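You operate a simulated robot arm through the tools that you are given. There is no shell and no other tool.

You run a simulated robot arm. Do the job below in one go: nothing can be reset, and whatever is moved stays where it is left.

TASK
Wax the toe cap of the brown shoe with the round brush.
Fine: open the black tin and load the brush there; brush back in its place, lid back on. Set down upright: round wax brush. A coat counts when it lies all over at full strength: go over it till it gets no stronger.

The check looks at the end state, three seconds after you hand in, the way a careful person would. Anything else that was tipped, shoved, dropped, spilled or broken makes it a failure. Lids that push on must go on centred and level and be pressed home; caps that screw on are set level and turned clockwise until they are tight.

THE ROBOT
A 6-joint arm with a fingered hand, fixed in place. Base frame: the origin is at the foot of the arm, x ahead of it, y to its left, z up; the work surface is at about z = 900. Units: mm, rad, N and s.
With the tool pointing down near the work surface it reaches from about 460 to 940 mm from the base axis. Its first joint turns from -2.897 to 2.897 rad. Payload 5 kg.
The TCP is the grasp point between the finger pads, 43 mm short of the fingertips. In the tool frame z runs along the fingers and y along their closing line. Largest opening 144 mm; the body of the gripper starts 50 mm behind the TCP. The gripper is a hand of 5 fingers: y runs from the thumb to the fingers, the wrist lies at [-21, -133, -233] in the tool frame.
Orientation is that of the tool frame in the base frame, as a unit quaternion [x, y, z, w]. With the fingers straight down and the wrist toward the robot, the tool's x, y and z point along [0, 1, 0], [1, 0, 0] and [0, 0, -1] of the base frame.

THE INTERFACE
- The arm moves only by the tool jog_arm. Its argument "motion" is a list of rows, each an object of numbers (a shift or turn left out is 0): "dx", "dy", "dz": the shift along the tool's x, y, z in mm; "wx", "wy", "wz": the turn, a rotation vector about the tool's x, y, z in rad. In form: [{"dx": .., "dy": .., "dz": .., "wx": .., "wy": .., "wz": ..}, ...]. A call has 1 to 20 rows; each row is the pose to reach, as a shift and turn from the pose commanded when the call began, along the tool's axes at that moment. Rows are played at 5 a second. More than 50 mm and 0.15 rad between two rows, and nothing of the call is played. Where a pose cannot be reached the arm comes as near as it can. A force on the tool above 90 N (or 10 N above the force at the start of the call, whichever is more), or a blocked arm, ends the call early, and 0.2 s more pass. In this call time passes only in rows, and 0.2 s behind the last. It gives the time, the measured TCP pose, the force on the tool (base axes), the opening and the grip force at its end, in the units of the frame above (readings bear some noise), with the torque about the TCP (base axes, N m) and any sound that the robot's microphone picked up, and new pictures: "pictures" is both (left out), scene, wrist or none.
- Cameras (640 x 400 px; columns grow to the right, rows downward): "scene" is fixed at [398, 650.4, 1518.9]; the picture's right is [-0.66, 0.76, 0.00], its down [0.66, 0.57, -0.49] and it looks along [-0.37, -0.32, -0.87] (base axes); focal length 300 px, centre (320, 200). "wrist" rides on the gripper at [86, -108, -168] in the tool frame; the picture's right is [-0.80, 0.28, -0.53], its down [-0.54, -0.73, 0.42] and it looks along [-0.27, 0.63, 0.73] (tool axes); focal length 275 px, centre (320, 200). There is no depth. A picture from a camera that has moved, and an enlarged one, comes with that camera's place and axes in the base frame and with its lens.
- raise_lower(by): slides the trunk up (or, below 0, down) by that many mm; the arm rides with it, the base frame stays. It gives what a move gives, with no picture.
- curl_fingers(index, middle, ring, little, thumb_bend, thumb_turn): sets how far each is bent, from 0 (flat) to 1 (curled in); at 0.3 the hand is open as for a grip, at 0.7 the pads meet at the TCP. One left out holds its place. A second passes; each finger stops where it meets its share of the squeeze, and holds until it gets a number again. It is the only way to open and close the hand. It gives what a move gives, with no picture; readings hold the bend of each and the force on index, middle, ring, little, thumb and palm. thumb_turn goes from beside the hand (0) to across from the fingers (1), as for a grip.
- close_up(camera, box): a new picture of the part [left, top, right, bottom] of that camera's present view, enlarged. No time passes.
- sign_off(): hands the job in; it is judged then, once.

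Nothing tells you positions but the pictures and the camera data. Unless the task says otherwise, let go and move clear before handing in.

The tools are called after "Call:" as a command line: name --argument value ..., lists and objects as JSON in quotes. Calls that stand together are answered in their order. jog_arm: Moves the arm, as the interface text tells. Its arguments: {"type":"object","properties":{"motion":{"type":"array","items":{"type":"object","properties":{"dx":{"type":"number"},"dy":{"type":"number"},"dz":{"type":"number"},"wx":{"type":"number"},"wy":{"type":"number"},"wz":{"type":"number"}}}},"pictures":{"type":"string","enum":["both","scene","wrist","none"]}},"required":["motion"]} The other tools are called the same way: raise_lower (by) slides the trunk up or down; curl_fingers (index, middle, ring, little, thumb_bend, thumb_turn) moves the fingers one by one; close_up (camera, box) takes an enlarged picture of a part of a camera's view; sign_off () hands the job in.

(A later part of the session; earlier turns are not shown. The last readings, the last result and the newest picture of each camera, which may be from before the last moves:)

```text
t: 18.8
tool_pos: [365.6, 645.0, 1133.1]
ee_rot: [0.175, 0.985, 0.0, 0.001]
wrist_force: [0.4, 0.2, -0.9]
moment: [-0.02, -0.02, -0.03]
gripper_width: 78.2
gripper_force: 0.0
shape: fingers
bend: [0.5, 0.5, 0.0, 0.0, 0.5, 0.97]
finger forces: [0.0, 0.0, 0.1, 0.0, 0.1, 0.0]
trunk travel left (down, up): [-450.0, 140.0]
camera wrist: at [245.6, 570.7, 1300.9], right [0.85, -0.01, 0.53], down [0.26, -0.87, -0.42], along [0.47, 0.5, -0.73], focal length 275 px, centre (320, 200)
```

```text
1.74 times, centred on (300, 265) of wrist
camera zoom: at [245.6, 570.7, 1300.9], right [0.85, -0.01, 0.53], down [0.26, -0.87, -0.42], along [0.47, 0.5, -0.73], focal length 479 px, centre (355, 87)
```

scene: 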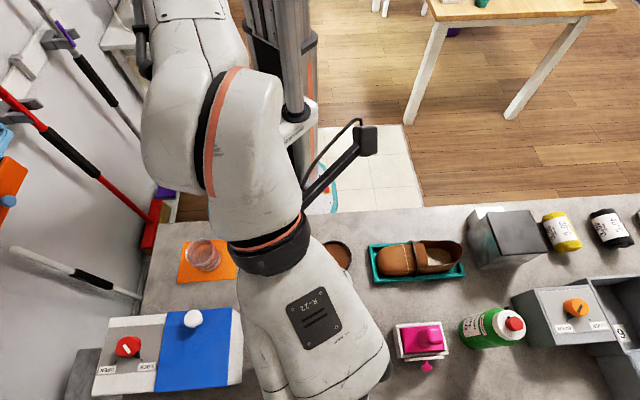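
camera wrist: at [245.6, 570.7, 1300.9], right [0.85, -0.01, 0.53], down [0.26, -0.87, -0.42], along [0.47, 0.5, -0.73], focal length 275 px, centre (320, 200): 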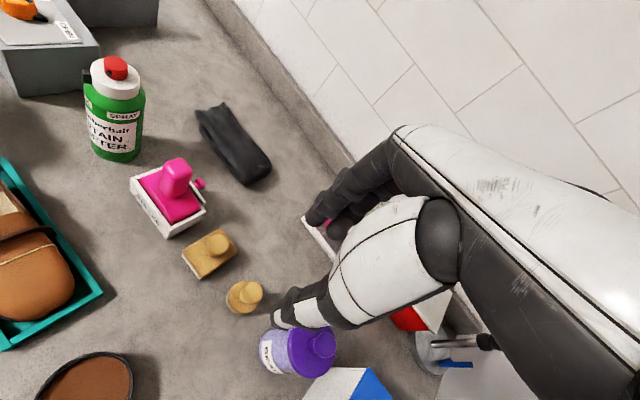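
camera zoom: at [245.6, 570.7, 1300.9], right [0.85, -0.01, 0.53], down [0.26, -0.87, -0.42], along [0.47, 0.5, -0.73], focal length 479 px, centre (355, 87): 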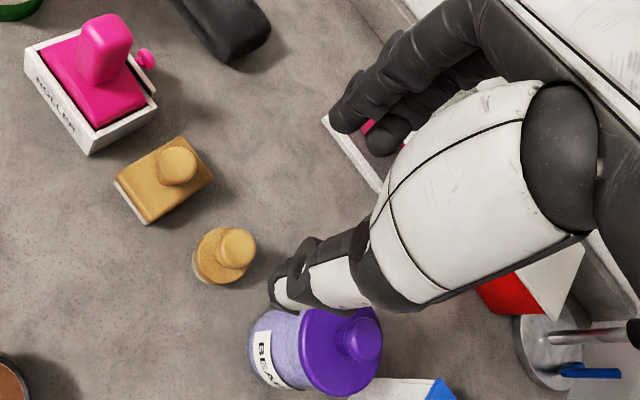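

The round brush's knob projects to (365.5, 643), nearly under the pinch. I'll descend to just above it and check the clearance to the jar.

Call:
jog_arm --motion '[{"dx": 1, "dz": 40}, {"dx": 1, "dz": 80}, {"dx": 1, "dz": 105}, {"dx": 1, "dz": 118}]'

Call:
close_up --camera "wrist" --box '[180, 180, 420, 380]'

```text
t: 19.8
tool_pos: [362.8, 643.5, 1013.7]
ee_rot: [0.175, 0.985, -0.001, 0.0]
wrist_force: [-0.4, 0.6, 0.2]
moment: [0.0, 0.0, 0.02]
gripper_width: 78.0
gripper_force: 0.0
shape: fingers
bend: [0.5, 0.5, 0.0, 0.0, 0.5, 0.97]
finger forces: [0.0, 0.1, 0.0, 0.0, 0.0, 0.0]
trunk travel left (down, up): [-450.0, 140.0]
camera wrist: at [243.8, 569.8, 1182.0], right [0.85, -0.01, 0.53], down [0.26, -0.87, -0.42], along [0.47, 0.5, -0.73], focal length 275 px, centre (320, 200)
```

scene: 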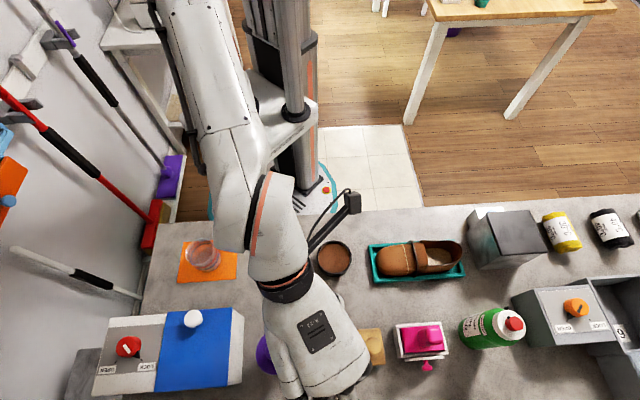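
wrist: 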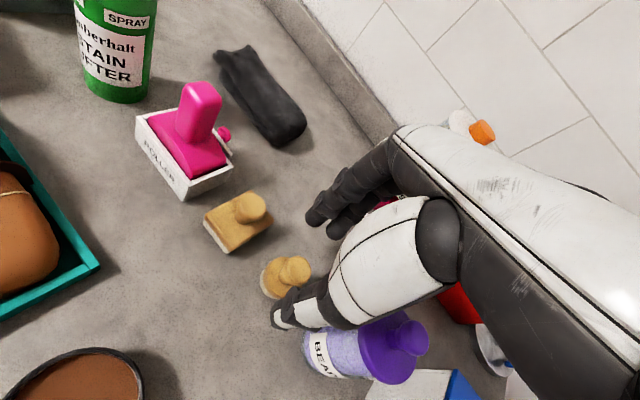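

```text
2.00 times, centred on (300, 280) of wrist
camera zoom: at [243.8, 569.8, 1182.0], right [0.85, -0.01, 0.53], down [0.26, -0.87, -0.42], along [0.47, 0.5, -0.73], focal length 551 px, centre (360, 40)
```

zoom: 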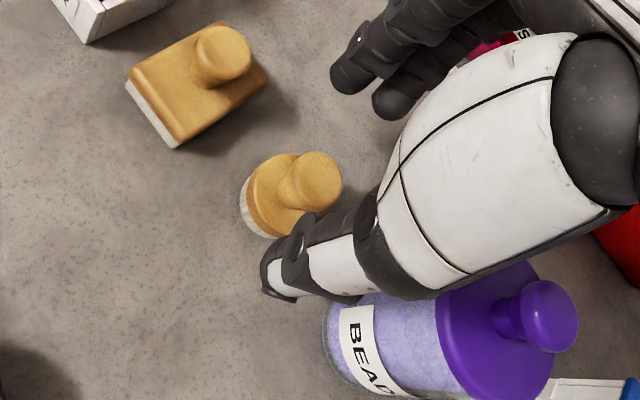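

Alignment is within about a millimetre and the jar is clear of the thumb. I'll lower to 970 so the tips sit beside the knob, above the brush disc, then close.

Call:
jog_arm --motion '[{"dx": 1, "dz": 15}, {"dx": 1, "dz": 30}, {"dx": 1, "dz": 40}, {"dx": 1, "dz": 44}]' --pictures "wrist"

Call:
close_up --camera "wrist" --box '[220, 200, 380, 340]'

```text
t: 20.8
tool_pos: [362.8, 645.1, 971.6]
ee_rot: [0.174, 0.985, 0.0, 0.001]
wrist_force: [0.2, -0.2, -0.6]
moment: [-0.02, 0.0, -0.01]
gripper_width: 78.4
gripper_force: 0.1
shape: fingers
bend: [0.5, 0.5, 0.0, 0.0, 0.5, 0.97]
finger forces: [0.1, 0.1, 0.0, 0.0, 0.0, 0.0]
trunk travel left (down, up): [-450.0, 140.0]
camera wrist: at [243.0, 570.9, 1138.9], right [0.85, -0.01, 0.53], down [0.26, -0.87, -0.42], along [0.47, 0.5, -0.73], focal length 275 px, centre (320, 200)
```

wrist: 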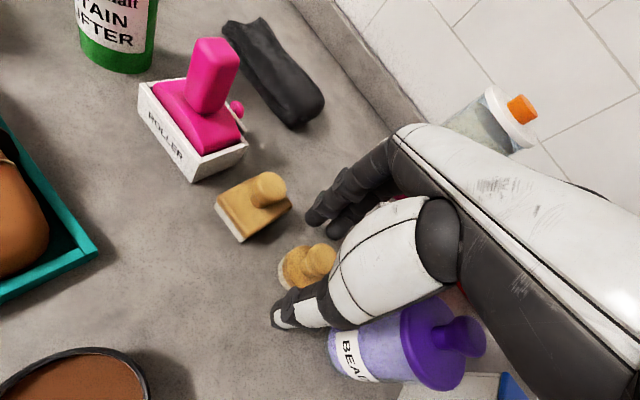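

```text
2.86 times, centred on (300, 270) of wrist
camera zoom: at [243.0, 570.9, 1138.9], right [0.85, -0.01, 0.53], down [0.26, -0.87, -0.42], along [0.47, 0.5, -0.73], focal length 786 px, centre (377, 0)
```

zoom: 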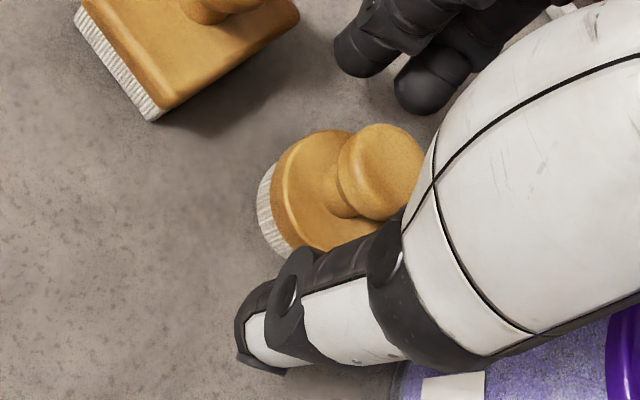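

The knob sits between the pads. I'm closing the pinch on the brush.

Call:
curl_fingers --index 0.75 --middle 0.75 --thumb_bend 0.75

Call:
close_up --camera "wrist" --box '[220, 200, 380, 340]'

```text
t: 21.8
tool_pos: [362.9, 643.4, 971.5]
ee_rot: [0.175, 0.985, 0.0, 0.0]
wrist_force: [-0.3, 0.2, 0.0]
moment: [-0.02, 0.02, 0.0]
gripper_width: 8.8
gripper_force: 18.5
shape: fingers
bend: [0.72, 0.71, 0.0, 0.0, 0.71, 0.96]
finger forces: [7.3, 10.2, 0.1, 0.1, 20.1, 0.0]
trunk travel left (down, up): [-450.0, 140.0]
```

```text
2.86 times, centred on (300, 270) of wrist
camera zoom: at [243.0, 570.9, 1139.0], right [0.85, -0.01, 0.53], down [0.26, -0.87, -0.42], along [0.47, 0.5, -0.73], focal length 786 px, centre (377, 0)
```

zoom: 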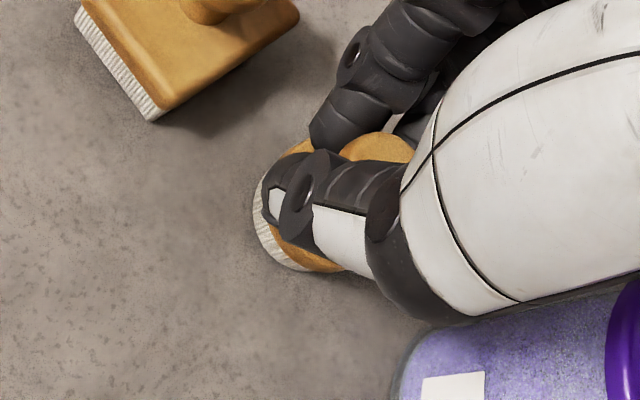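

The brush is gripped at about 18 N. I'll record this pose (363, 644, 971) for the return and lift straight up.

Call:
jog_arm --motion '[{"dz": -5}, {"dz": -20}, {"dz": -50}, {"dz": -90}, {"dz": -120}]'

Call:
close_up --camera "wrist" --box '[220, 200, 380, 340]'

```text
t: 23.0
tool_pos: [365.9, 643.6, 1091.1]
ee_rot: [0.175, 0.985, 0.0, 0.0]
wrist_force: [0.9, 0.1, -0.4]
moment: [0.03, 0.03, -0.01]
gripper_width: 8.4
gripper_force: 18.6
shape: fingers
bend: [0.72, 0.71, 0.0, 0.0, 0.71, 0.96]
finger forces: [7.3, 10.2, 0.0, 0.0, 20.0, 0.1]
trunk travel left (down, up): [-450.0, 140.0]
camera wrist: at [246.1, 571.2, 1259.4], right [0.85, -0.01, 0.53], down [0.26, -0.87, -0.42], along [0.47, 0.5, -0.73], focal length 275 px, centre (320, 200)
```

scene: 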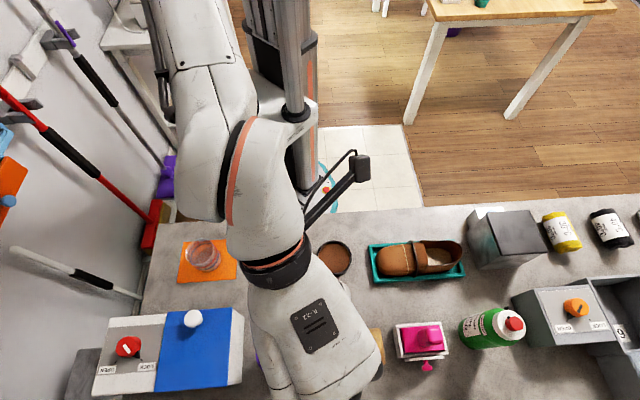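
wrist: 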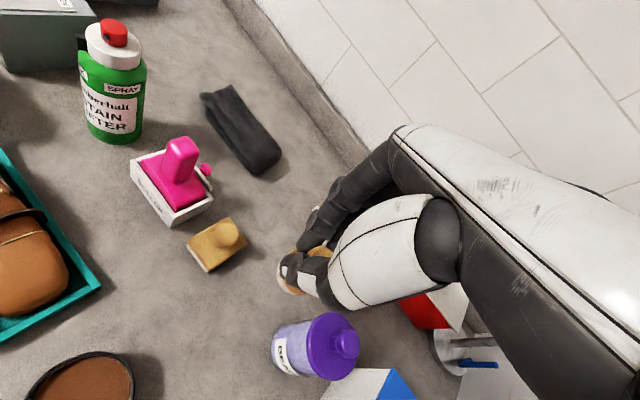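

```text
2.86 times, centred on (300, 270) of wrist
camera zoom: at [246.1, 571.2, 1259.4], right [0.85, -0.01, 0.53], down [0.26, -0.87, -0.42], along [0.47, 0.5, -0.73], focal length 786 px, centre (377, 0)
```

zoom: 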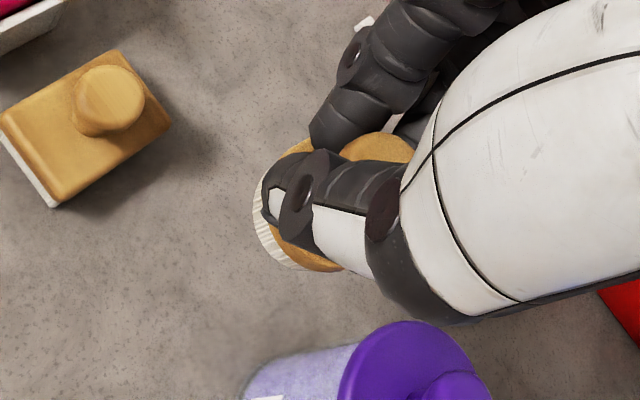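

The brush is held upright with bristles about 71 mm below the grasp point. I'll carry it over the wax tin at (230, 542), turning the hand to line up with the shoe (about 46° yaw).

Call:
jog_arm --motion '[{"dx": 18, "dy": -28, "wz": 0.08}, {"dx": 36, "dy": -56, "wz": 0.16}, {"dx": 55, "dy": -84, "wz": 0.25}, {"dx": 74, "dy": -112, "wz": 0.33}, {"dx": 91, "dy": -139, "wz": 0.412}, {"dx": 91, "dy": -139, "dz": 35, "wz": 0.412}]'

Call:
close_up --camera "wrist" --box '[120, 180, 400, 380]'

Call:
close_up --camera "scene" --box '[270, 200, 490, 320]'

```text
t: 24.4
tool_pos: [227.8, 544.4, 1056.9]
ee_rot: [0.372, 0.928, 0.001, 0.001]
wrist_force: [-0.3, -0.6, -0.2]
moment: [0.02, -0.02, -0.03]
gripper_width: 8.5
gripper_force: 18.6
shape: fingers
bend: [0.72, 0.71, 0.0, 0.0, 0.71, 0.96]
finger forces: [7.4, 10.2, 0.0, 0.0, 20.2, 0.1]
trunk travel left (down, up): [-450.0, 140.0]
camera wrist: at [89.5, 524.2, 1224.3], right [0.77, -0.35, 0.53], down [-0.11, -0.9, -0.42], along [0.63, 0.27, -0.73], focal length 275 px, centre (320, 200)
```

scene: 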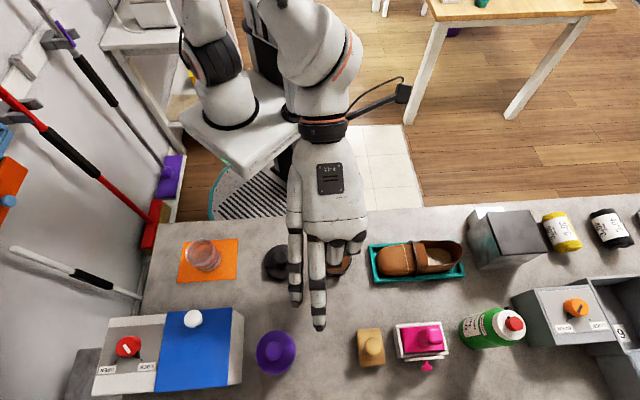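
wrist: 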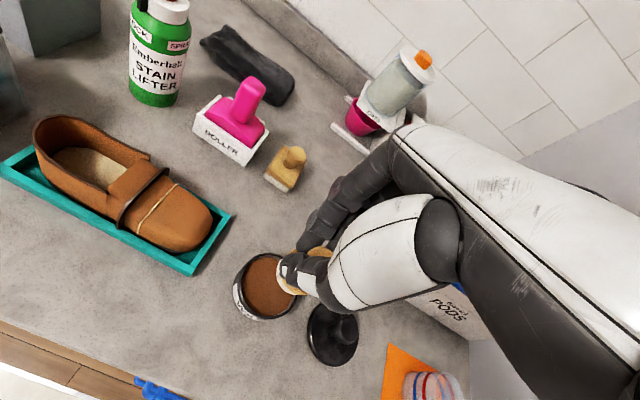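

```text
2.00 times, centred on (260, 280) of wrist
camera zoom: at [89.5, 524.2, 1224.3], right [0.77, -0.35, 0.53], down [-0.11, -0.9, -0.42], along [0.63, 0.27, -0.73], focal length 551 px, centre (440, 40)
```

zoom: 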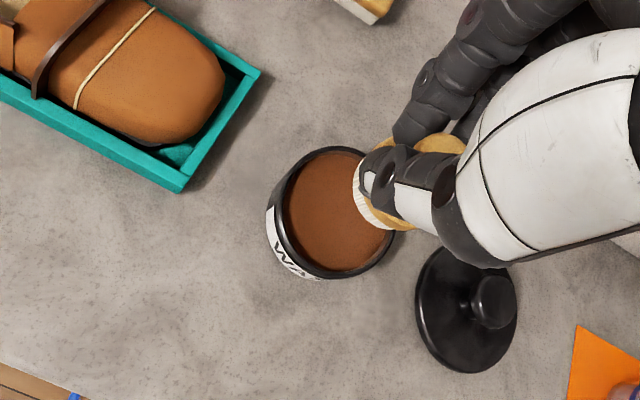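

```text
2.91 times, centred on (380, 260) of scene
camera zoom: at [398.0, 650.4, 1518.9], right [-0.66, 0.76, 0.0], down [0.66, 0.57, -0.49], along [-0.37, -0.32, -0.87], focal length 872 px, centre (146, 26)
```

zoom: 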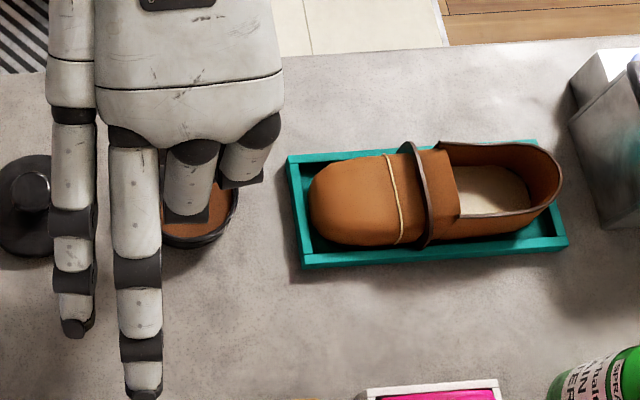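

The tin is labelled WAX and the toe cap is a dome roughly 57 × 57 mm centred near (154, 636). I'll lower the brush to just above the tin rim and check centring.

Call:
jog_arm --motion '[{"dz": 20}, {"dz": 38}, {"dz": 45}]'

Call:
close_up --camera "wrist" --box '[180, 180, 400, 340]'

Call:
close_up --camera "scene" --box '[270, 200, 400, 300]'

```text
t: 25.2
tool_pos: [229.4, 547.2, 1011.1]
ee_rot: [0.373, 0.928, 0.0, 0.001]
wrist_force: [-0.5, 0.4, -0.9]
moment: [-0.01, 0.02, -0.05]
gripper_width: 8.4
gripper_force: 19.2
shape: fingers
bend: [0.72, 0.71, 0.0, 0.0, 0.71, 0.96]
finger forces: [7.3, 10.3, 0.0, 0.0, 20.3, 0.1]
trunk travel left (down, up): [-450.0, 140.0]
camera wrist: at [90.5, 525.3, 1179.7], right [0.77, -0.35, 0.53], down [-0.11, -0.9, -0.42], along [0.63, 0.27, -0.73], focal length 275 px, centre (320, 200)
```

scene: 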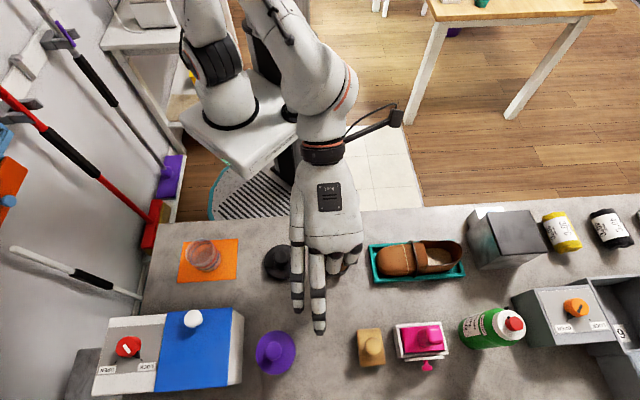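
wrist: 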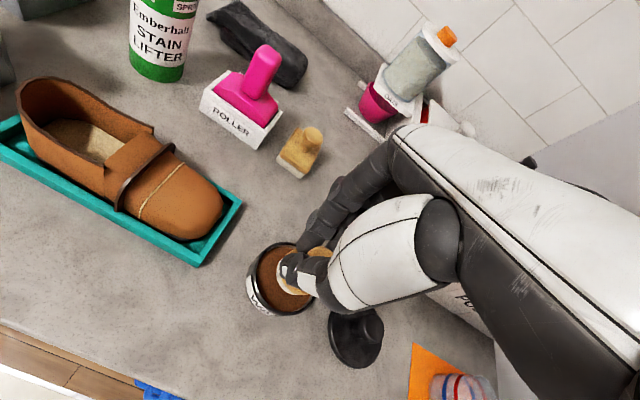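

```text
2.50 times, centred on (290, 260) of wrist
camera zoom: at [90.5, 525.3, 1179.7], right [0.77, -0.35, 0.53], down [-0.11, -0.9, -0.42], along [0.63, 0.27, -0.73], focal length 688 px, centre (395, 50)
```

zoom: 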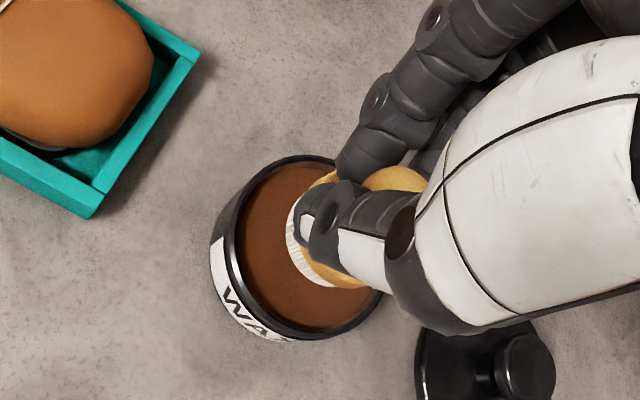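

```text
4.00 times, centred on (335, 250) of scene
camera zoom: at [398.0, 650.4, 1518.9], right [-0.66, 0.76, 0.0], down [0.66, 0.57, -0.49], along [-0.37, -0.32, -0.87], focal length 1199 px, centre (260, 0)
```

zoom: 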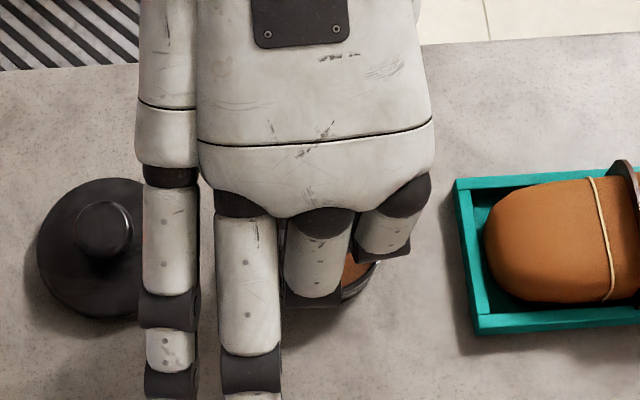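

The brush seems to sit toward one side of the tin. I'll zoom in to judge the offset before dipping.

Call:
close_up --camera "wrist" --box '[235, 230, 345, 325]'

Call:
close_up --camera "scene" --box '[310, 230, 370, 280]'

```text
4.21 times, centred on (290, 278) of wrist
camera zoom: at [90.5, 525.3, 1179.7], right [0.77, -0.35, 0.53], down [-0.11, -0.9, -0.42], along [0.63, 0.27, -0.73], focal length 1159 px, centre (446, -126)
```

zoom: 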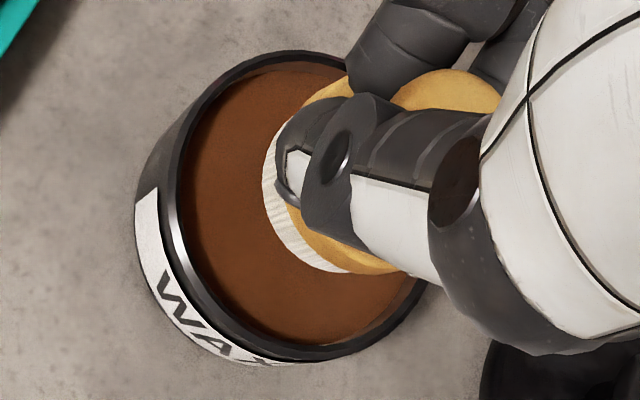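

```text
8.00 times, centred on (340, 255) of scene
camera zoom: at [398.0, 650.4, 1518.9], right [-0.66, 0.76, 0.0], down [0.66, 0.57, -0.49], along [-0.37, -0.32, -0.87], focal length 2398 px, centre (160, -240)
```

zoom: 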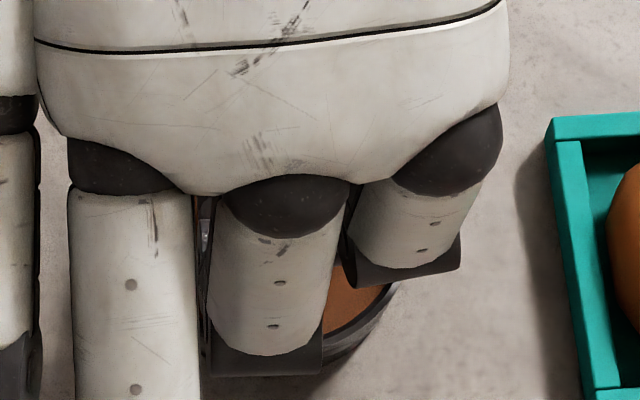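

By the picture the brush is about 8 mm toward +x of the tin's centre. I'll shift it back by about 7 mm and recheck.

Call:
jog_arm --motion '[{"dx": 2.5, "dy": -2.5}, {"dx": 5, "dy": -5}, {"dx": 5, "dy": -5}]' --pictures "none"

Call:
close_up --camera "wrist" --box '[235, 230, 345, 325]'

```text
t: 26.0
tool_pos: [223.1, 545.2, 1011.8]
ee_rot: [0.372, 0.928, 0.001, 0.0]
wrist_force: [0.2, -1.0, -1.1]
moment: [0.01, 0.0, -0.02]
gripper_width: 8.5
gripper_force: 18.6
shape: fingers
bend: [0.72, 0.71, 0.0, 0.0, 0.71, 0.96]
finger forces: [7.3, 10.2, 0.0, 0.1, 20.2, 0.1]
trunk travel left (down, up): [-450.0, 140.0]
```

```text
4.21 times, centred on (290, 278) of wrist
camera zoom: at [83.5, 525.3, 1180.3], right [0.77, -0.35, 0.53], down [-0.11, -0.9, -0.42], along [0.63, 0.27, -0.73], focal length 1159 px, centre (446, -126)
```

zoom: 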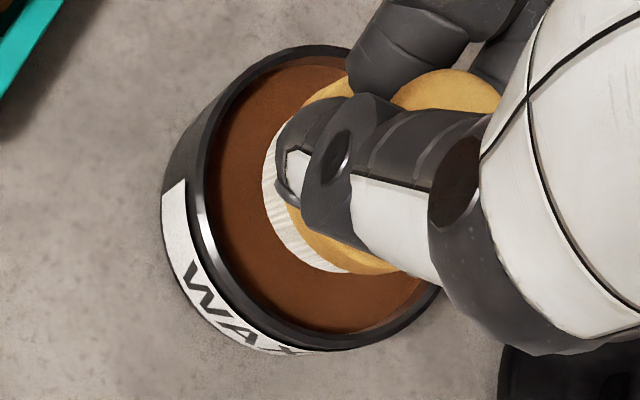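

Now the brush is nearly concentric with the tin. I'll lower it in steps until it presses on the wax.

Call:
jog_arm --motion '[{"dz": 4}, {"dz": 8}, {"dz": 10}]' --pictures "none"

Call:
jog_arm --motion '[{"dz": 1.5}, {"dz": 3}]' --pictures "none"

Call:
jog_arm --motion '[{"dz": 1.5}, {"dz": 3}]' --pictures "none"

Call:
close_up --camera "wrist" --box '[235, 230, 345, 325]'

```text
t: 26.8
tool_pos: [222.8, 546.1, 1001.2]
ee_rot: [0.373, 0.928, 0.0, -0.001]
wrist_force: [0.3, 0.4, -1.0]
moment: [-0.05, -0.02, 0.04]
gripper_width: 8.3
gripper_force: 19.3
shape: fingers
bend: [0.72, 0.71, 0.0, 0.0, 0.71, 0.96]
finger forces: [7.4, 10.3, 0.1, 0.1, 20.2, 0.0]
trunk travel left (down, up): [-450.0, 140.0]
```

```text
t: 27.4
tool_pos: [223.7, 546.2, 999.0]
ee_rot: [0.372, 0.928, 0.0, 0.001]
wrist_force: [-0.2, -0.3, -0.5]
moment: [-0.03, -0.03, 0.02]
gripper_width: 8.4
gripper_force: 19.4
shape: fingers
bend: [0.72, 0.71, 0.0, 0.0, 0.71, 0.96]
finger forces: [7.4, 10.2, 0.0, 0.0, 20.4, 0.0]
trunk travel left (down, up): [-450.0, 140.0]
```

```text
t: 28.0
tool_pos: [221.9, 547.1, 996.4]
ee_rot: [0.372, 0.928, 0.0, 0.0]
wrist_force: [-0.1, -0.1, 0.1]
moment: [0.0, 0.0, -0.03]
gripper_width: 8.3
gripper_force: 19.2
shape: fingers
bend: [0.72, 0.71, 0.0, 0.0, 0.71, 0.96]
finger forces: [7.4, 10.2, 0.1, 0.1, 20.3, 0.0]
trunk travel left (down, up): [-450.0, 140.0]
```

```text
4.21 times, centred on (290, 278) of wrist
camera zoom: at [83.9, 525.9, 1164.0], right [0.77, -0.35, 0.53], down [-0.11, -0.9, -0.42], along [0.63, 0.27, -0.73], focal length 1159 px, centre (446, -126)
```

zoom: 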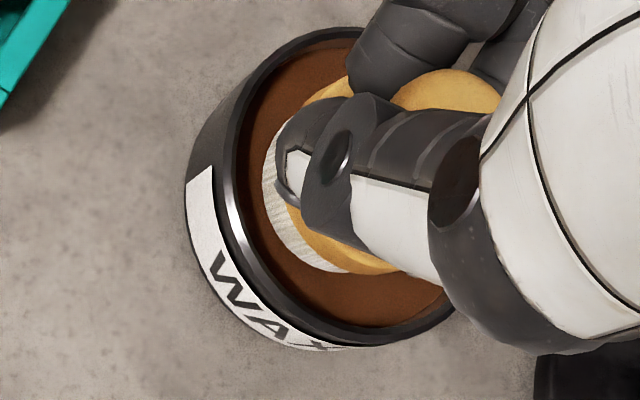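

There's no contact yet, and the brush could sit 3 mm more toward −y. I'll shift and keep lowering.

Call:
jog_arm --motion '[{"dx": -1, "dy": -1, "dz": 1}, {"dx": -2, "dy": -2, "dz": 2.5}]' --pictures "none"

Call:
jog_arm --motion '[{"dz": 1}, {"dz": 2.5}]' --pictures "none"

Call:
jog_arm --motion '[{"dz": 1}, {"dz": 2}]' --pictures "none"

Call:
close_up --camera "wrist" --box '[235, 230, 345, 325]'

```text
t: 28.6
tool_pos: [221.8, 542.8, 993.1]
ee_rot: [0.372, 0.928, 0.0, 0.0]
wrist_force: [-0.1, 0.3, -1.0]
moment: [0.04, 0.01, -0.04]
gripper_width: 8.9
gripper_force: 18.6
shape: fingers
bend: [0.72, 0.71, 0.0, 0.0, 0.71, 0.96]
finger forces: [7.3, 10.1, 0.0, 0.0, 20.4, 0.0]
trunk travel left (down, up): [-450.0, 140.0]
```

```text
t: 29.2
tool_pos: [222.2, 543.6, 992.2]
ee_rot: [0.372, 0.928, 0.002, 0.0]
wrist_force: [-0.3, -0.2, 9.5]
moment: [-0.23, 0.16, 0.03]
gripper_width: 8.4
gripper_force: 24.9
shape: fingers
bend: [0.72, 0.71, 0.0, 0.0, 0.71, 0.96]
finger forces: [7.4, 10.7, 0.1, 0.1, 30.8, 0.1]
trunk travel left (down, up): [-450.0, 140.0]
```

```text
t: 29.8
tool_pos: [221.3, 543.6, 991.9]
ee_rot: [0.373, 0.928, 0.003, 0.0]
wrist_force: [-1.0, -1.0, 24.0]
moment: [-0.41, 0.44, 0.03]
gripper_width: 8.4
gripper_force: 31.3
shape: fingers
bend: [0.72, 0.71, 0.0, 0.0, 0.72, 0.96]
finger forces: [7.7, 11.7, 0.0, 0.0, 43.7, 0.0]
trunk travel left (down, up): [-450.0, 140.0]
```

```text
4.21 times, centred on (290, 278) of wrist
camera zoom: at [83.3, 522.2, 1159.6], right [0.77, -0.35, 0.53], down [-0.11, -0.9, -0.43], along [0.63, 0.27, -0.73], focal length 1159 px, centre (446, -126)
```

zoom: 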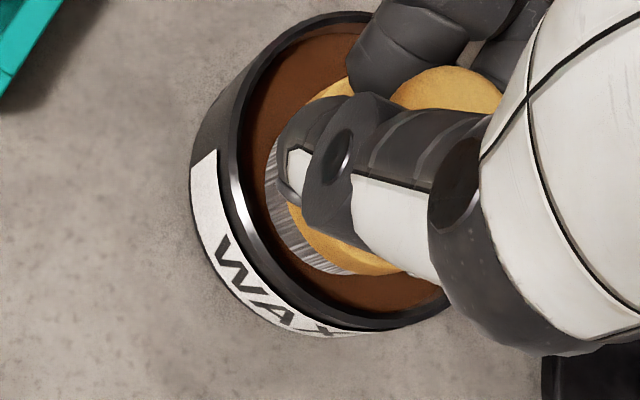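

The wax is met at grasp height about 993 and the bristles have picked up colour. I'll ease the pressure and make a small swirl to load fully, then check.

Call:
jog_arm --motion '[{"dz": -2}, {"dx": 3, "dz": -2}, {"dx": 2, "dy": 2, "dz": -2}, {"dy": 3, "dz": -2}, {"dx": -2, "dy": 2, "dz": -2}, {"dx": -3, "dz": -2}, {"dx": -2, "dy": -2, "dz": -2}, {"dy": -3, "dz": -2}, {"dx": 2, "dy": -2, "dz": -2}, {"dx": 0, "dy": 0, "dz": -2}]' --pictures "none"

Call:
close_up --camera "wrist" --box '[235, 230, 345, 325]'

```text
t: 32.0
tool_pos: [222.3, 542.6, 992.4]
ee_rot: [0.372, 0.928, 0.0, 0.0]
wrist_force: [-1.5, -3.8, 18.3]
moment: [-0.41, 0.38, 0.03]
gripper_width: 8.1
gripper_force: 30.3
shape: fingers
bend: [0.73, 0.72, 0.0, 0.0, 0.73, 0.95]
finger forces: [7.5, 12.4, 0.1, 0.0, 41.4, 0.0]
trunk travel left (down, up): [-450.0, 140.0]
```

```text
4.21 times, centred on (290, 278) of wrist
camera zoom: at [83.0, 521.3, 1159.5], right [0.77, -0.35, 0.53], down [-0.11, -0.9, -0.42], along [0.63, 0.27, -0.73], focal length 1159 px, centre (446, -126)
```

zoom: 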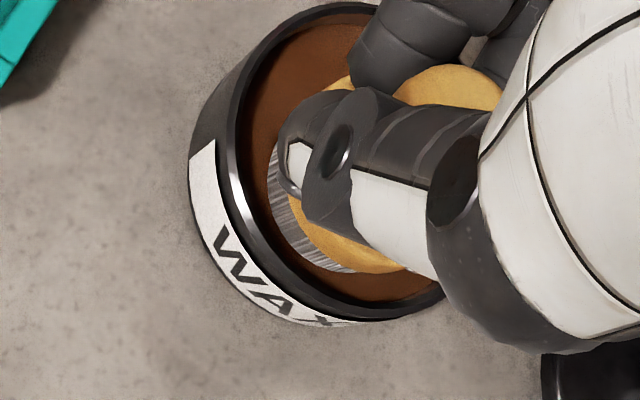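

The brush is loaded. I'll lift out and carry it over the toe cap for a look before touching down.

Call:
jog_arm --motion '[{"dz": -15}, {"dz": -45}, {"dz": -75}, {"dx": 40, "dy": 6, "dz": -75}, {"dx": 80, "dy": 12, "dz": -75}, {"dx": 120, "dy": 19, "dz": -75}]'

Call:
close_up --camera "wrist" --box '[160, 180, 400, 360]'

Call:
close_up --camera "scene" --box '[310, 190, 490, 310]'

```text
t: 33.4
tool_pos: [148.4, 639.9, 1061.5]
ee_rot: [0.373, 0.928, 0.0, 0.001]
wrist_force: [-0.3, -0.2, -0.2]
moment: [0.05, -0.01, -0.03]
gripper_width: 7.7
gripper_force: 21.0
shape: fingers
bend: [0.73, 0.72, 0.0, 0.0, 0.72, 0.95]
finger forces: [8.2, 11.3, 0.0, 0.1, 22.8, 0.0]
trunk travel left (down, up): [-450.0, 140.0]
camera wrist: at [8.4, 619.9, 1229.6], right [0.77, -0.35, 0.53], down [-0.11, -0.9, -0.42], along [0.63, 0.27, -0.73], focal length 275 px, centre (320, 200)
```

scene: 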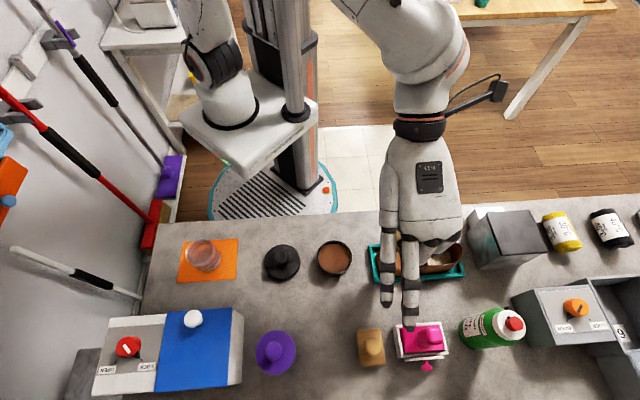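
wrist: 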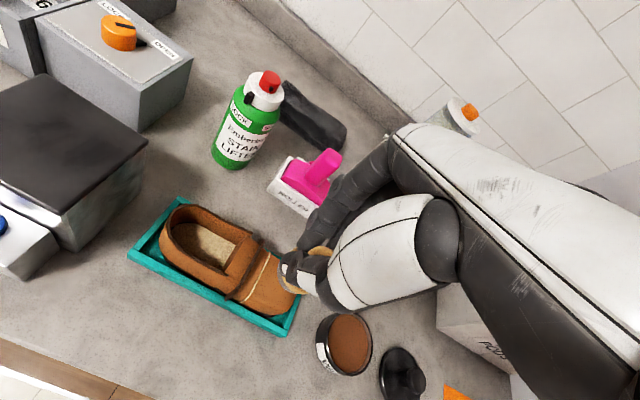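

```text
2.22 times, centred on (280, 270) of wrist
camera zoom: at [8.4, 619.9, 1229.6], right [0.77, -0.35, 0.53], down [-0.11, -0.9, -0.42], along [0.63, 0.27, -0.73], focal length 612 px, centre (409, 44)
```

zoom: 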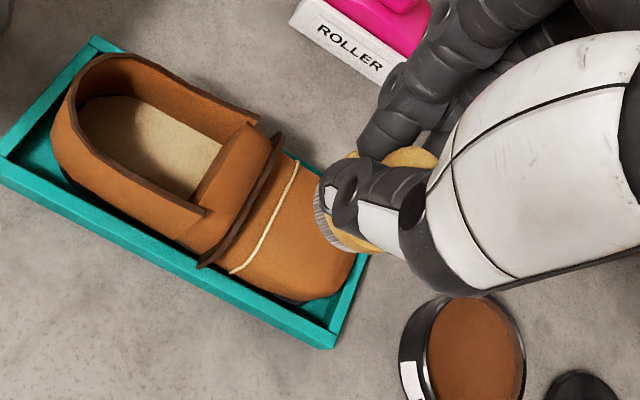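

```text
3.33 times, centred on (400, 250) of scene
camera zoom: at [398.0, 650.4, 1518.9], right [-0.66, 0.76, 0.0], down [0.66, 0.57, -0.49], along [-0.37, -0.32, -0.87], focal length 999 px, centre (53, 33)
```

zoom: 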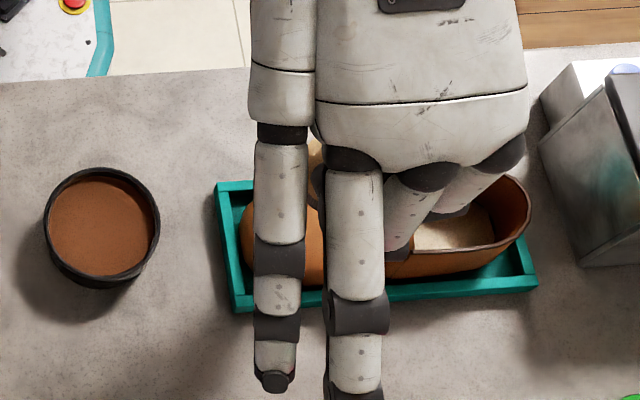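

The brush is above the toe cap, whose centre I put near (158, 632.5). I'll shift over the centre and lower in steps until it touches, to learn the cap height.

Call:
jog_arm --motion '[{"dx": -3, "dz": 10}, {"dx": -6, "dy": -1, "dz": 22}, {"dx": -6, "dy": -1, "dz": 30}]' --pictures "none"

Call:
close_up --camera "wrist" --box '[180, 180, 380, 340]'

Call:
jog_arm --motion '[{"dz": 2}, {"dz": 4}]' --pictures "none"

Call:
jog_arm --motion '[{"dz": 2}, {"dz": 4}]' --pictures "none"

```text
t: 34.2
tool_pos: [153.3, 634.1, 1033.6]
ee_rot: [0.373, 0.928, 0.0, 0.0]
wrist_force: [0.3, -0.9, -1.2]
moment: [0.0, -0.02, 0.02]
gripper_width: 7.6
gripper_force: 20.5
shape: fingers
bend: [0.73, 0.72, 0.0, 0.0, 0.72, 0.95]
finger forces: [8.1, 11.3, 0.0, 0.1, 22.8, 0.1]
trunk travel left (down, up): [-450.0, 140.0]
```

```text
2.50 times, centred on (280, 260) of wrist
camera zoom: at [13.4, 614.6, 1201.6], right [0.77, -0.35, 0.53], down [-0.11, -0.9, -0.42], along [0.63, 0.27, -0.73], focal length 688 px, centre (420, 50)
```

zoom: 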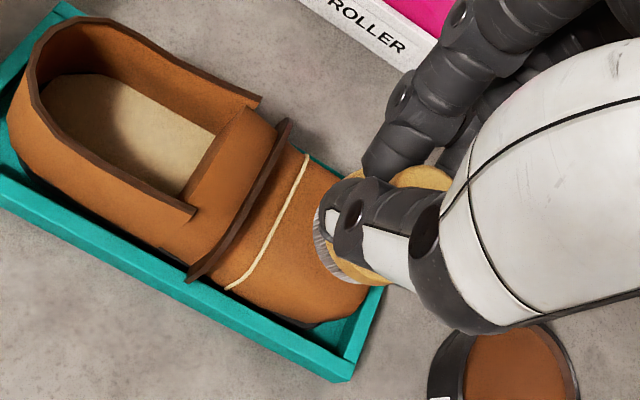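

```text
t: 34.8
tool_pos: [152.6, 635.0, 1030.8]
ee_rot: [0.372, 0.928, 0.001, 0.001]
wrist_force: [0.0, 0.4, -1.0]
moment: [0.01, 0.0, 0.01]
gripper_width: 7.5
gripper_force: 21.5
shape: fingers
bend: [0.73, 0.72, 0.0, 0.0, 0.72, 0.95]
finger forces: [8.1, 11.4, 0.1, 0.0, 22.8, 0.1]
trunk travel left (down, up): [-450.0, 140.0]
```

```text
t: 35.4
tool_pos: [152.8, 633.9, 1025.6]
ee_rot: [0.372, 0.928, -0.001, 0.0]
wrist_force: [0.4, -0.4, -0.8]
moment: [-0.02, -0.01, 0.0]
gripper_width: 7.7
gripper_force: 20.9
shape: fingers
bend: [0.73, 0.72, 0.0, 0.0, 0.72, 0.95]
finger forces: [8.1, 11.2, 0.1, 0.0, 22.8, 0.1]
trunk travel left (down, up): [-450.0, 140.0]
```

Call:
jog_arm --motion '[{"dz": 2}, {"dz": 4}]' --pictures "none"

Call:
jog_arm --motion '[{"dz": 1.5}, {"dz": 3}]' --pictures "none"

Call:
close_up --camera "wrist" --box '[200, 190, 360, 320]'

```text
t: 36.0
tool_pos: [151.8, 634.7, 1024.6]
ee_rot: [0.372, 0.928, 0.0, 0.0]
wrist_force: [-0.3, -0.2, -0.8]
moment: [0.01, 0.0, -0.02]
gripper_width: 7.4
gripper_force: 21.3
shape: fingers
bend: [0.73, 0.72, 0.0, 0.0, 0.72, 0.95]
finger forces: [8.1, 11.3, 0.0, 0.1, 22.7, 0.1]
trunk travel left (down, up): [-450.0, 140.0]
```

```text
t: 36.6
tool_pos: [152.6, 633.8, 1019.3]
ee_rot: [0.372, 0.928, 0.0, 0.0]
wrist_force: [0.0, -0.2, -0.8]
moment: [-0.02, -0.01, 0.03]
gripper_width: 7.6
gripper_force: 21.1
shape: fingers
bend: [0.73, 0.72, 0.0, 0.0, 0.72, 0.95]
finger forces: [8.0, 11.3, 0.0, 0.1, 22.7, 0.0]
trunk travel left (down, up): [-450.0, 140.0]
```

```text
3.08 times, centred on (280, 255) of wrist
camera zoom: at [13.4, 614.0, 1188.2], right [0.77, -0.35, 0.53], down [-0.11, -0.9, -0.42], along [0.63, 0.27, -0.73], focal length 847 px, centre (443, 31)
```

zoom: 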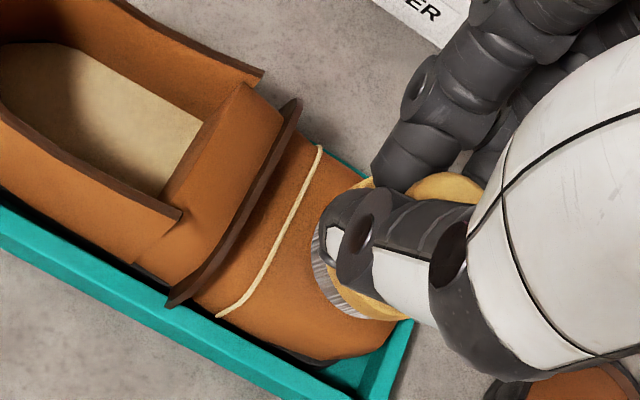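

Call:
jog_arm --motion '[{"dz": 1.5}, {"dz": 3}]' --pictures "none"

Call:
jog_arm --motion '[{"dz": 1.5}, {"dz": 3}]' --pictures "none"

Call:
jog_arm --motion '[{"dz": 1.5}, {"dz": 3}]' --pictures "none"

Call:
close_up --camera "wrist" --box '[200, 190, 360, 320]'

```text
t: 37.2
tool_pos: [151.7, 634.5, 1017.9]
ee_rot: [0.373, 0.928, 0.0, 0.0]
wrist_force: [0.4, 0.2, -0.5]
moment: [-0.03, -0.02, 0.04]
gripper_width: 7.5
gripper_force: 20.5
shape: fingers
bend: [0.73, 0.72, 0.0, 0.0, 0.72, 0.95]
finger forces: [8.0, 11.4, 0.0, 0.0, 22.7, 0.0]
trunk travel left (down, up): [-450.0, 140.0]
```

```text
t: 37.8
tool_pos: [151.7, 634.9, 1014.8]
ee_rot: [0.372, 0.928, 0.0, 0.0]
wrist_force: [-0.1, -0.4, -0.4]
moment: [-0.01, -0.02, 0.02]
gripper_width: 7.8
gripper_force: 21.3
shape: fingers
bend: [0.73, 0.72, 0.0, 0.0, 0.72, 0.95]
finger forces: [8.2, 11.3, 0.0, 0.0, 22.7, 0.0]
trunk travel left (down, up): [-450.0, 140.0]
```

```text
t: 38.4
tool_pos: [151.6, 635.2, 1011.8]
ee_rot: [0.372, 0.928, 0.0, 0.0]
wrist_force: [0.6, 0.1, -0.6]
moment: [0.02, 0.01, -0.01]
gripper_width: 7.6
gripper_force: 21.3
shape: fingers
bend: [0.73, 0.72, 0.0, 0.0, 0.72, 0.95]
finger forces: [8.2, 11.2, 0.0, 0.0, 22.7, 0.0]
trunk travel left (down, up): [-450.0, 140.0]
```

```text
3.08 times, centred on (280, 255) of wrist
camera zoom: at [13.5, 615.1, 1179.3], right [0.77, -0.35, 0.53], down [-0.11, -0.9, -0.42], along [0.63, 0.27, -0.73], focal length 847 px, centre (443, 31)
```

zoom: 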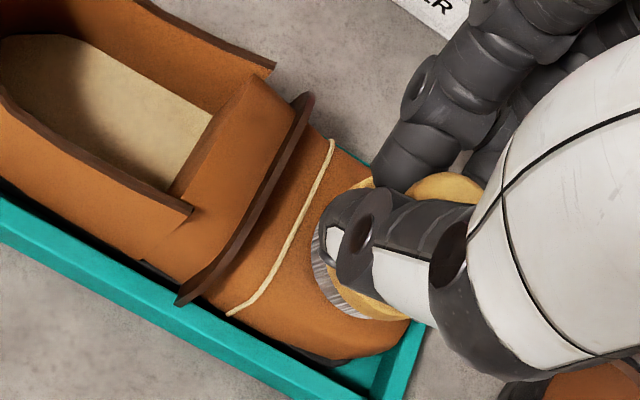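

Call:
jog_arm --motion '[{"dz": 1.5}, {"dz": 3}]' --pictures "none"

Call:
jog_arm --motion '[{"dz": 1.5}, {"dz": 3}]' --pictures "none"

Call:
jog_arm --motion '[{"dz": 1}, {"dz": 2}]' --pictures "none"

Call:
close_up --camera "wrist" --box '[200, 190, 360, 320]'

```text
t: 39.0
tool_pos: [151.7, 634.6, 1008.4]
ee_rot: [0.372, 0.928, 0.0, 0.001]
wrist_force: [-0.3, 1.4, -0.7]
moment: [-0.03, -0.04, 0.0]
gripper_width: 7.7
gripper_force: 20.7
shape: fingers
bend: [0.73, 0.72, 0.0, 0.0, 0.72, 0.95]
finger forces: [8.1, 11.4, 0.0, 0.0, 22.7, 0.1]
trunk travel left (down, up): [-450.0, 140.0]
```

```text
t: 39.6
tool_pos: [152.2, 634.7, 1007.8]
ee_rot: [0.372, 0.928, 0.002, 0.0]
wrist_force: [0.8, -1.7, 10.6]
moment: [-0.11, 0.18, 0.02]
gripper_width: 7.3
gripper_force: 26.4
shape: fingers
bend: [0.73, 0.72, 0.0, 0.0, 0.72, 0.95]
finger forces: [8.2, 12.2, 0.0, 0.1, 32.1, 0.1]
trunk travel left (down, up): [-450.0, 140.0]
```

```text
t: 40.2
tool_pos: [152.7, 632.9, 1007.1]
ee_rot: [0.372, 0.928, 0.002, -0.001]
wrist_force: [-1.3, -1.2, 26.5]
moment: [-0.12, 0.45, 0.04]
gripper_width: 7.2
gripper_force: 33.3
shape: fingers
bend: [0.73, 0.72, 0.0, 0.0, 0.73, 0.95]
finger forces: [11.0, 12.9, 0.0, 0.1, 42.5, 0.1]
trunk travel left (down, up): [-450.0, 140.0]
```

```text
3.08 times, centred on (280, 255) of wrist
camera zoom: at [13.6, 612.7, 1174.8], right [0.77, -0.35, 0.53], down [-0.11, -0.9, -0.43], along [0.63, 0.27, -0.73], focal length 847 px, centre (443, 31)
```

zoom: 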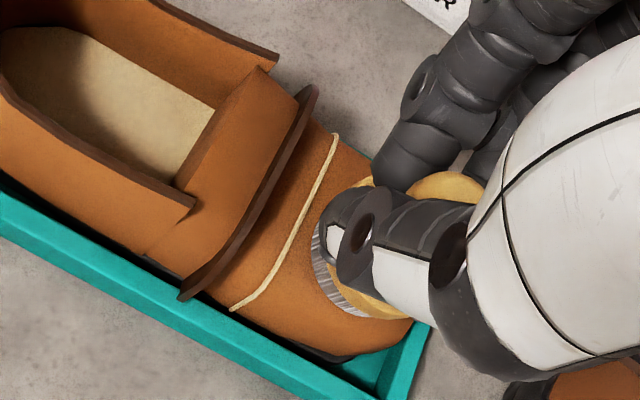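

Contact: the cap top is at about z 936. I'll ease to a light pressure and brush small overlapping strokes over the top, then lift to look at the result.

Call:
jog_arm --motion '[{"dz": -1.5}, {"dx": 3, "dz": -1.5}, {"dx": 6, "dz": -1.5}, {"dx": 6, "dy": 4, "dz": -1.5}, {"dx": 3, "dy": 4, "dz": -1.5}, {"dx": 0, "dy": 4, "dz": -1.5}, {"dx": -4, "dy": 4, "dz": -1}, {"dx": -6, "dy": 0, "dz": -1}, {"dx": -6, "dy": -4, "dz": -1}, {"dx": -2, "dy": -4, "dz": -1.5}, {"dx": 3, "dy": -4, "dz": -1.5}, {"dx": 6, "dy": -4, "dz": -1.5}, {"dx": 6, "dy": 0, "dz": -1.5}, {"dx": 0, "dy": 0, "dz": -1.5}]' --pictures "none"

Call:
jog_arm --motion '[{"dz": -10}, {"dz": -40}, {"dx": -40, "dz": -60}, {"dx": -85, "dz": -75}, {"dx": -120, "dy": -20, "dz": -75}]'

Call:
close_up --camera "scene" --box '[360, 225, 480, 300]'

Call:
close_up --camera "wrist" --box '[60, 140, 280, 300]'

```text
t: 43.2
tool_pos: [150.0, 633.1, 1005.8]
ee_rot: [0.372, 0.928, 0.001, -0.001]
wrist_force: [-7.4, -1.1, 18.5]
moment: [-0.07, 0.81, 0.03]
gripper_width: 4.6
gripper_force: 30.0
shape: fingers
bend: [0.74, 0.73, 0.0, 0.0, 0.73, 0.95]
finger forces: [8.6, 9.5, 0.0, 0.0, 41.6, 0.0]
trunk travel left (down, up): [-450.0, 140.0]
```

```text
t: 44.4
tool_pos: [223.8, 537.0, 1079.9]
ee_rot: [0.372, 0.928, 0.0, 0.001]
wrist_force: [0.5, 0.9, -1.7]
moment: [-0.02, 0.03, -0.03]
gripper_width: 4.0
gripper_force: 23.2
shape: fingers
bend: [0.74, 0.73, 0.0, 0.0, 0.73, 0.95]
finger forces: [7.8, 11.2, 0.0, 0.1, 26.9, 0.0]
trunk travel left (down, up): [-450.0, 140.0]
camera wrist: at [85.6, 515.7, 1247.5], right [0.77, -0.34, 0.53], down [-0.11, -0.9, -0.42], along [0.63, 0.27, -0.73], focal length 275 px, centre (320, 200)
```

scene: 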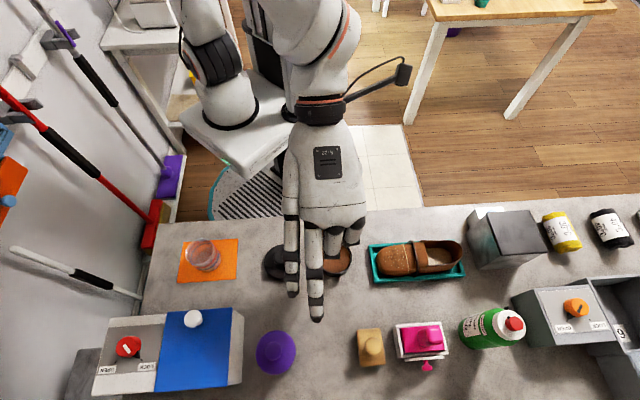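
wrist: 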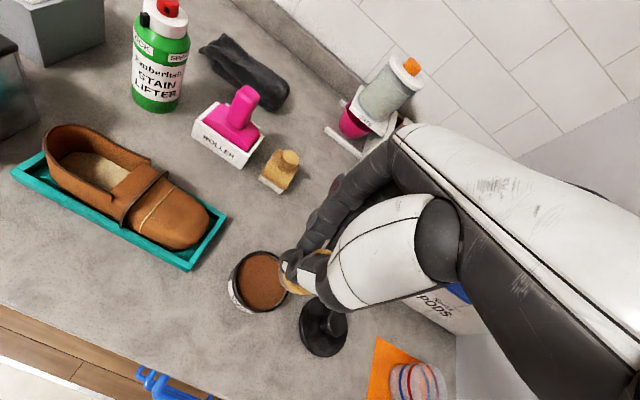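

```text
5.33 times, centred on (420, 262) of scene
camera zoom: at [398.0, 650.4, 1518.9], right [-0.66, 0.76, 0.0], down [0.66, 0.57, -0.49], along [-0.37, -0.32, -0.87], focal length 1599 px, centre (-213, -133)
```

zoom: 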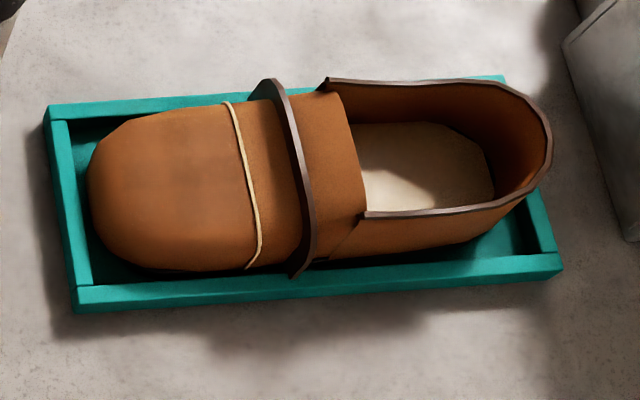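

```text
2.50 times, centred on (170, 220) of wrist
camera zoom: at [85.6, 515.7, 1247.5], right [0.77, -0.34, 0.53], down [-0.11, -0.9, -0.42], along [0.63, 0.27, -0.73], focal length 688 px, centre (695, 150)
```

zoom: 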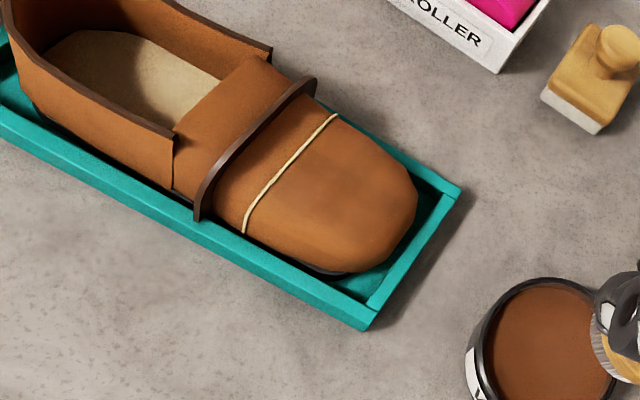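

A faint darker patch has appeared in the middle of the toe cap, so the coat builds up gradually. I'll zoom in closer to see its outline and strength.

Call:
close_up --camera "scene" --box '[368, 236, 418, 282]'

Call:
close_up --camera "wrist" --box '[135, 175, 225, 255]'

Call:
close_up --camera "wrist" --box '[220, 230, 340, 330]'

```text
8.70 times, centred on (393, 259) of scene
camera zoom: at [398.0, 650.4, 1518.9], right [-0.66, 0.76, 0.0], down [0.66, 0.57, -0.49], along [-0.37, -0.32, -0.87], focal length 2607 px, centre (-315, -313)
```

zoom: 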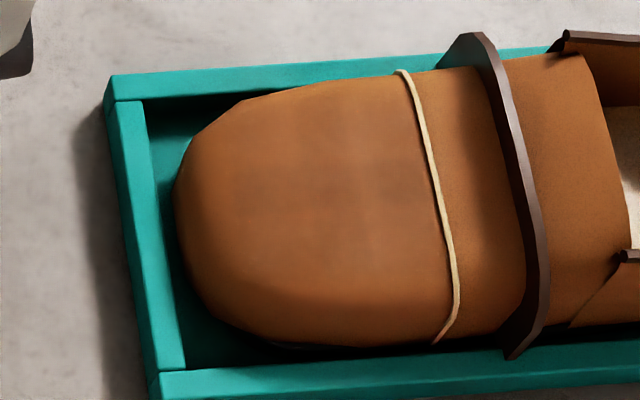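

```text
5.00 times, centred on (180, 215) of wrist
camera zoom: at [85.6, 515.7, 1247.5], right [0.77, -0.34, 0.53], down [-0.11, -0.9, -0.42], along [0.63, 0.27, -0.73], focal length 1376 px, centre (1020, 125)
```

zoom: 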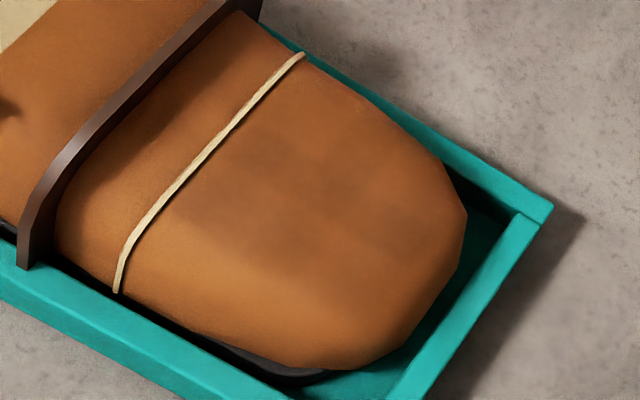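

```text
4.00 times, centred on (280, 280) of wrist
camera zoom: at [85.6, 515.7, 1247.5], right [0.77, -0.34, 0.53], down [-0.11, -0.9, -0.42], along [0.63, 0.27, -0.73], focal length 1101 px, centre (480, -120)
```

zoom: 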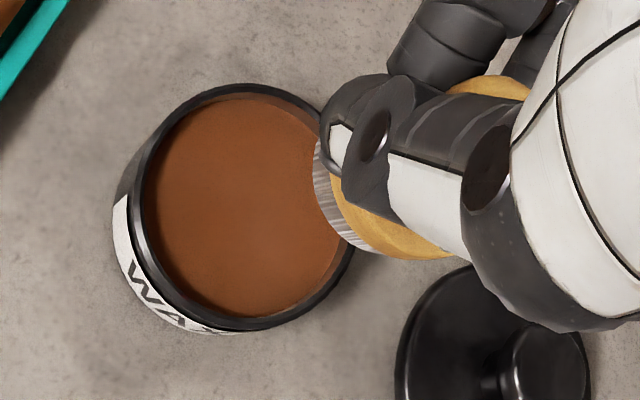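

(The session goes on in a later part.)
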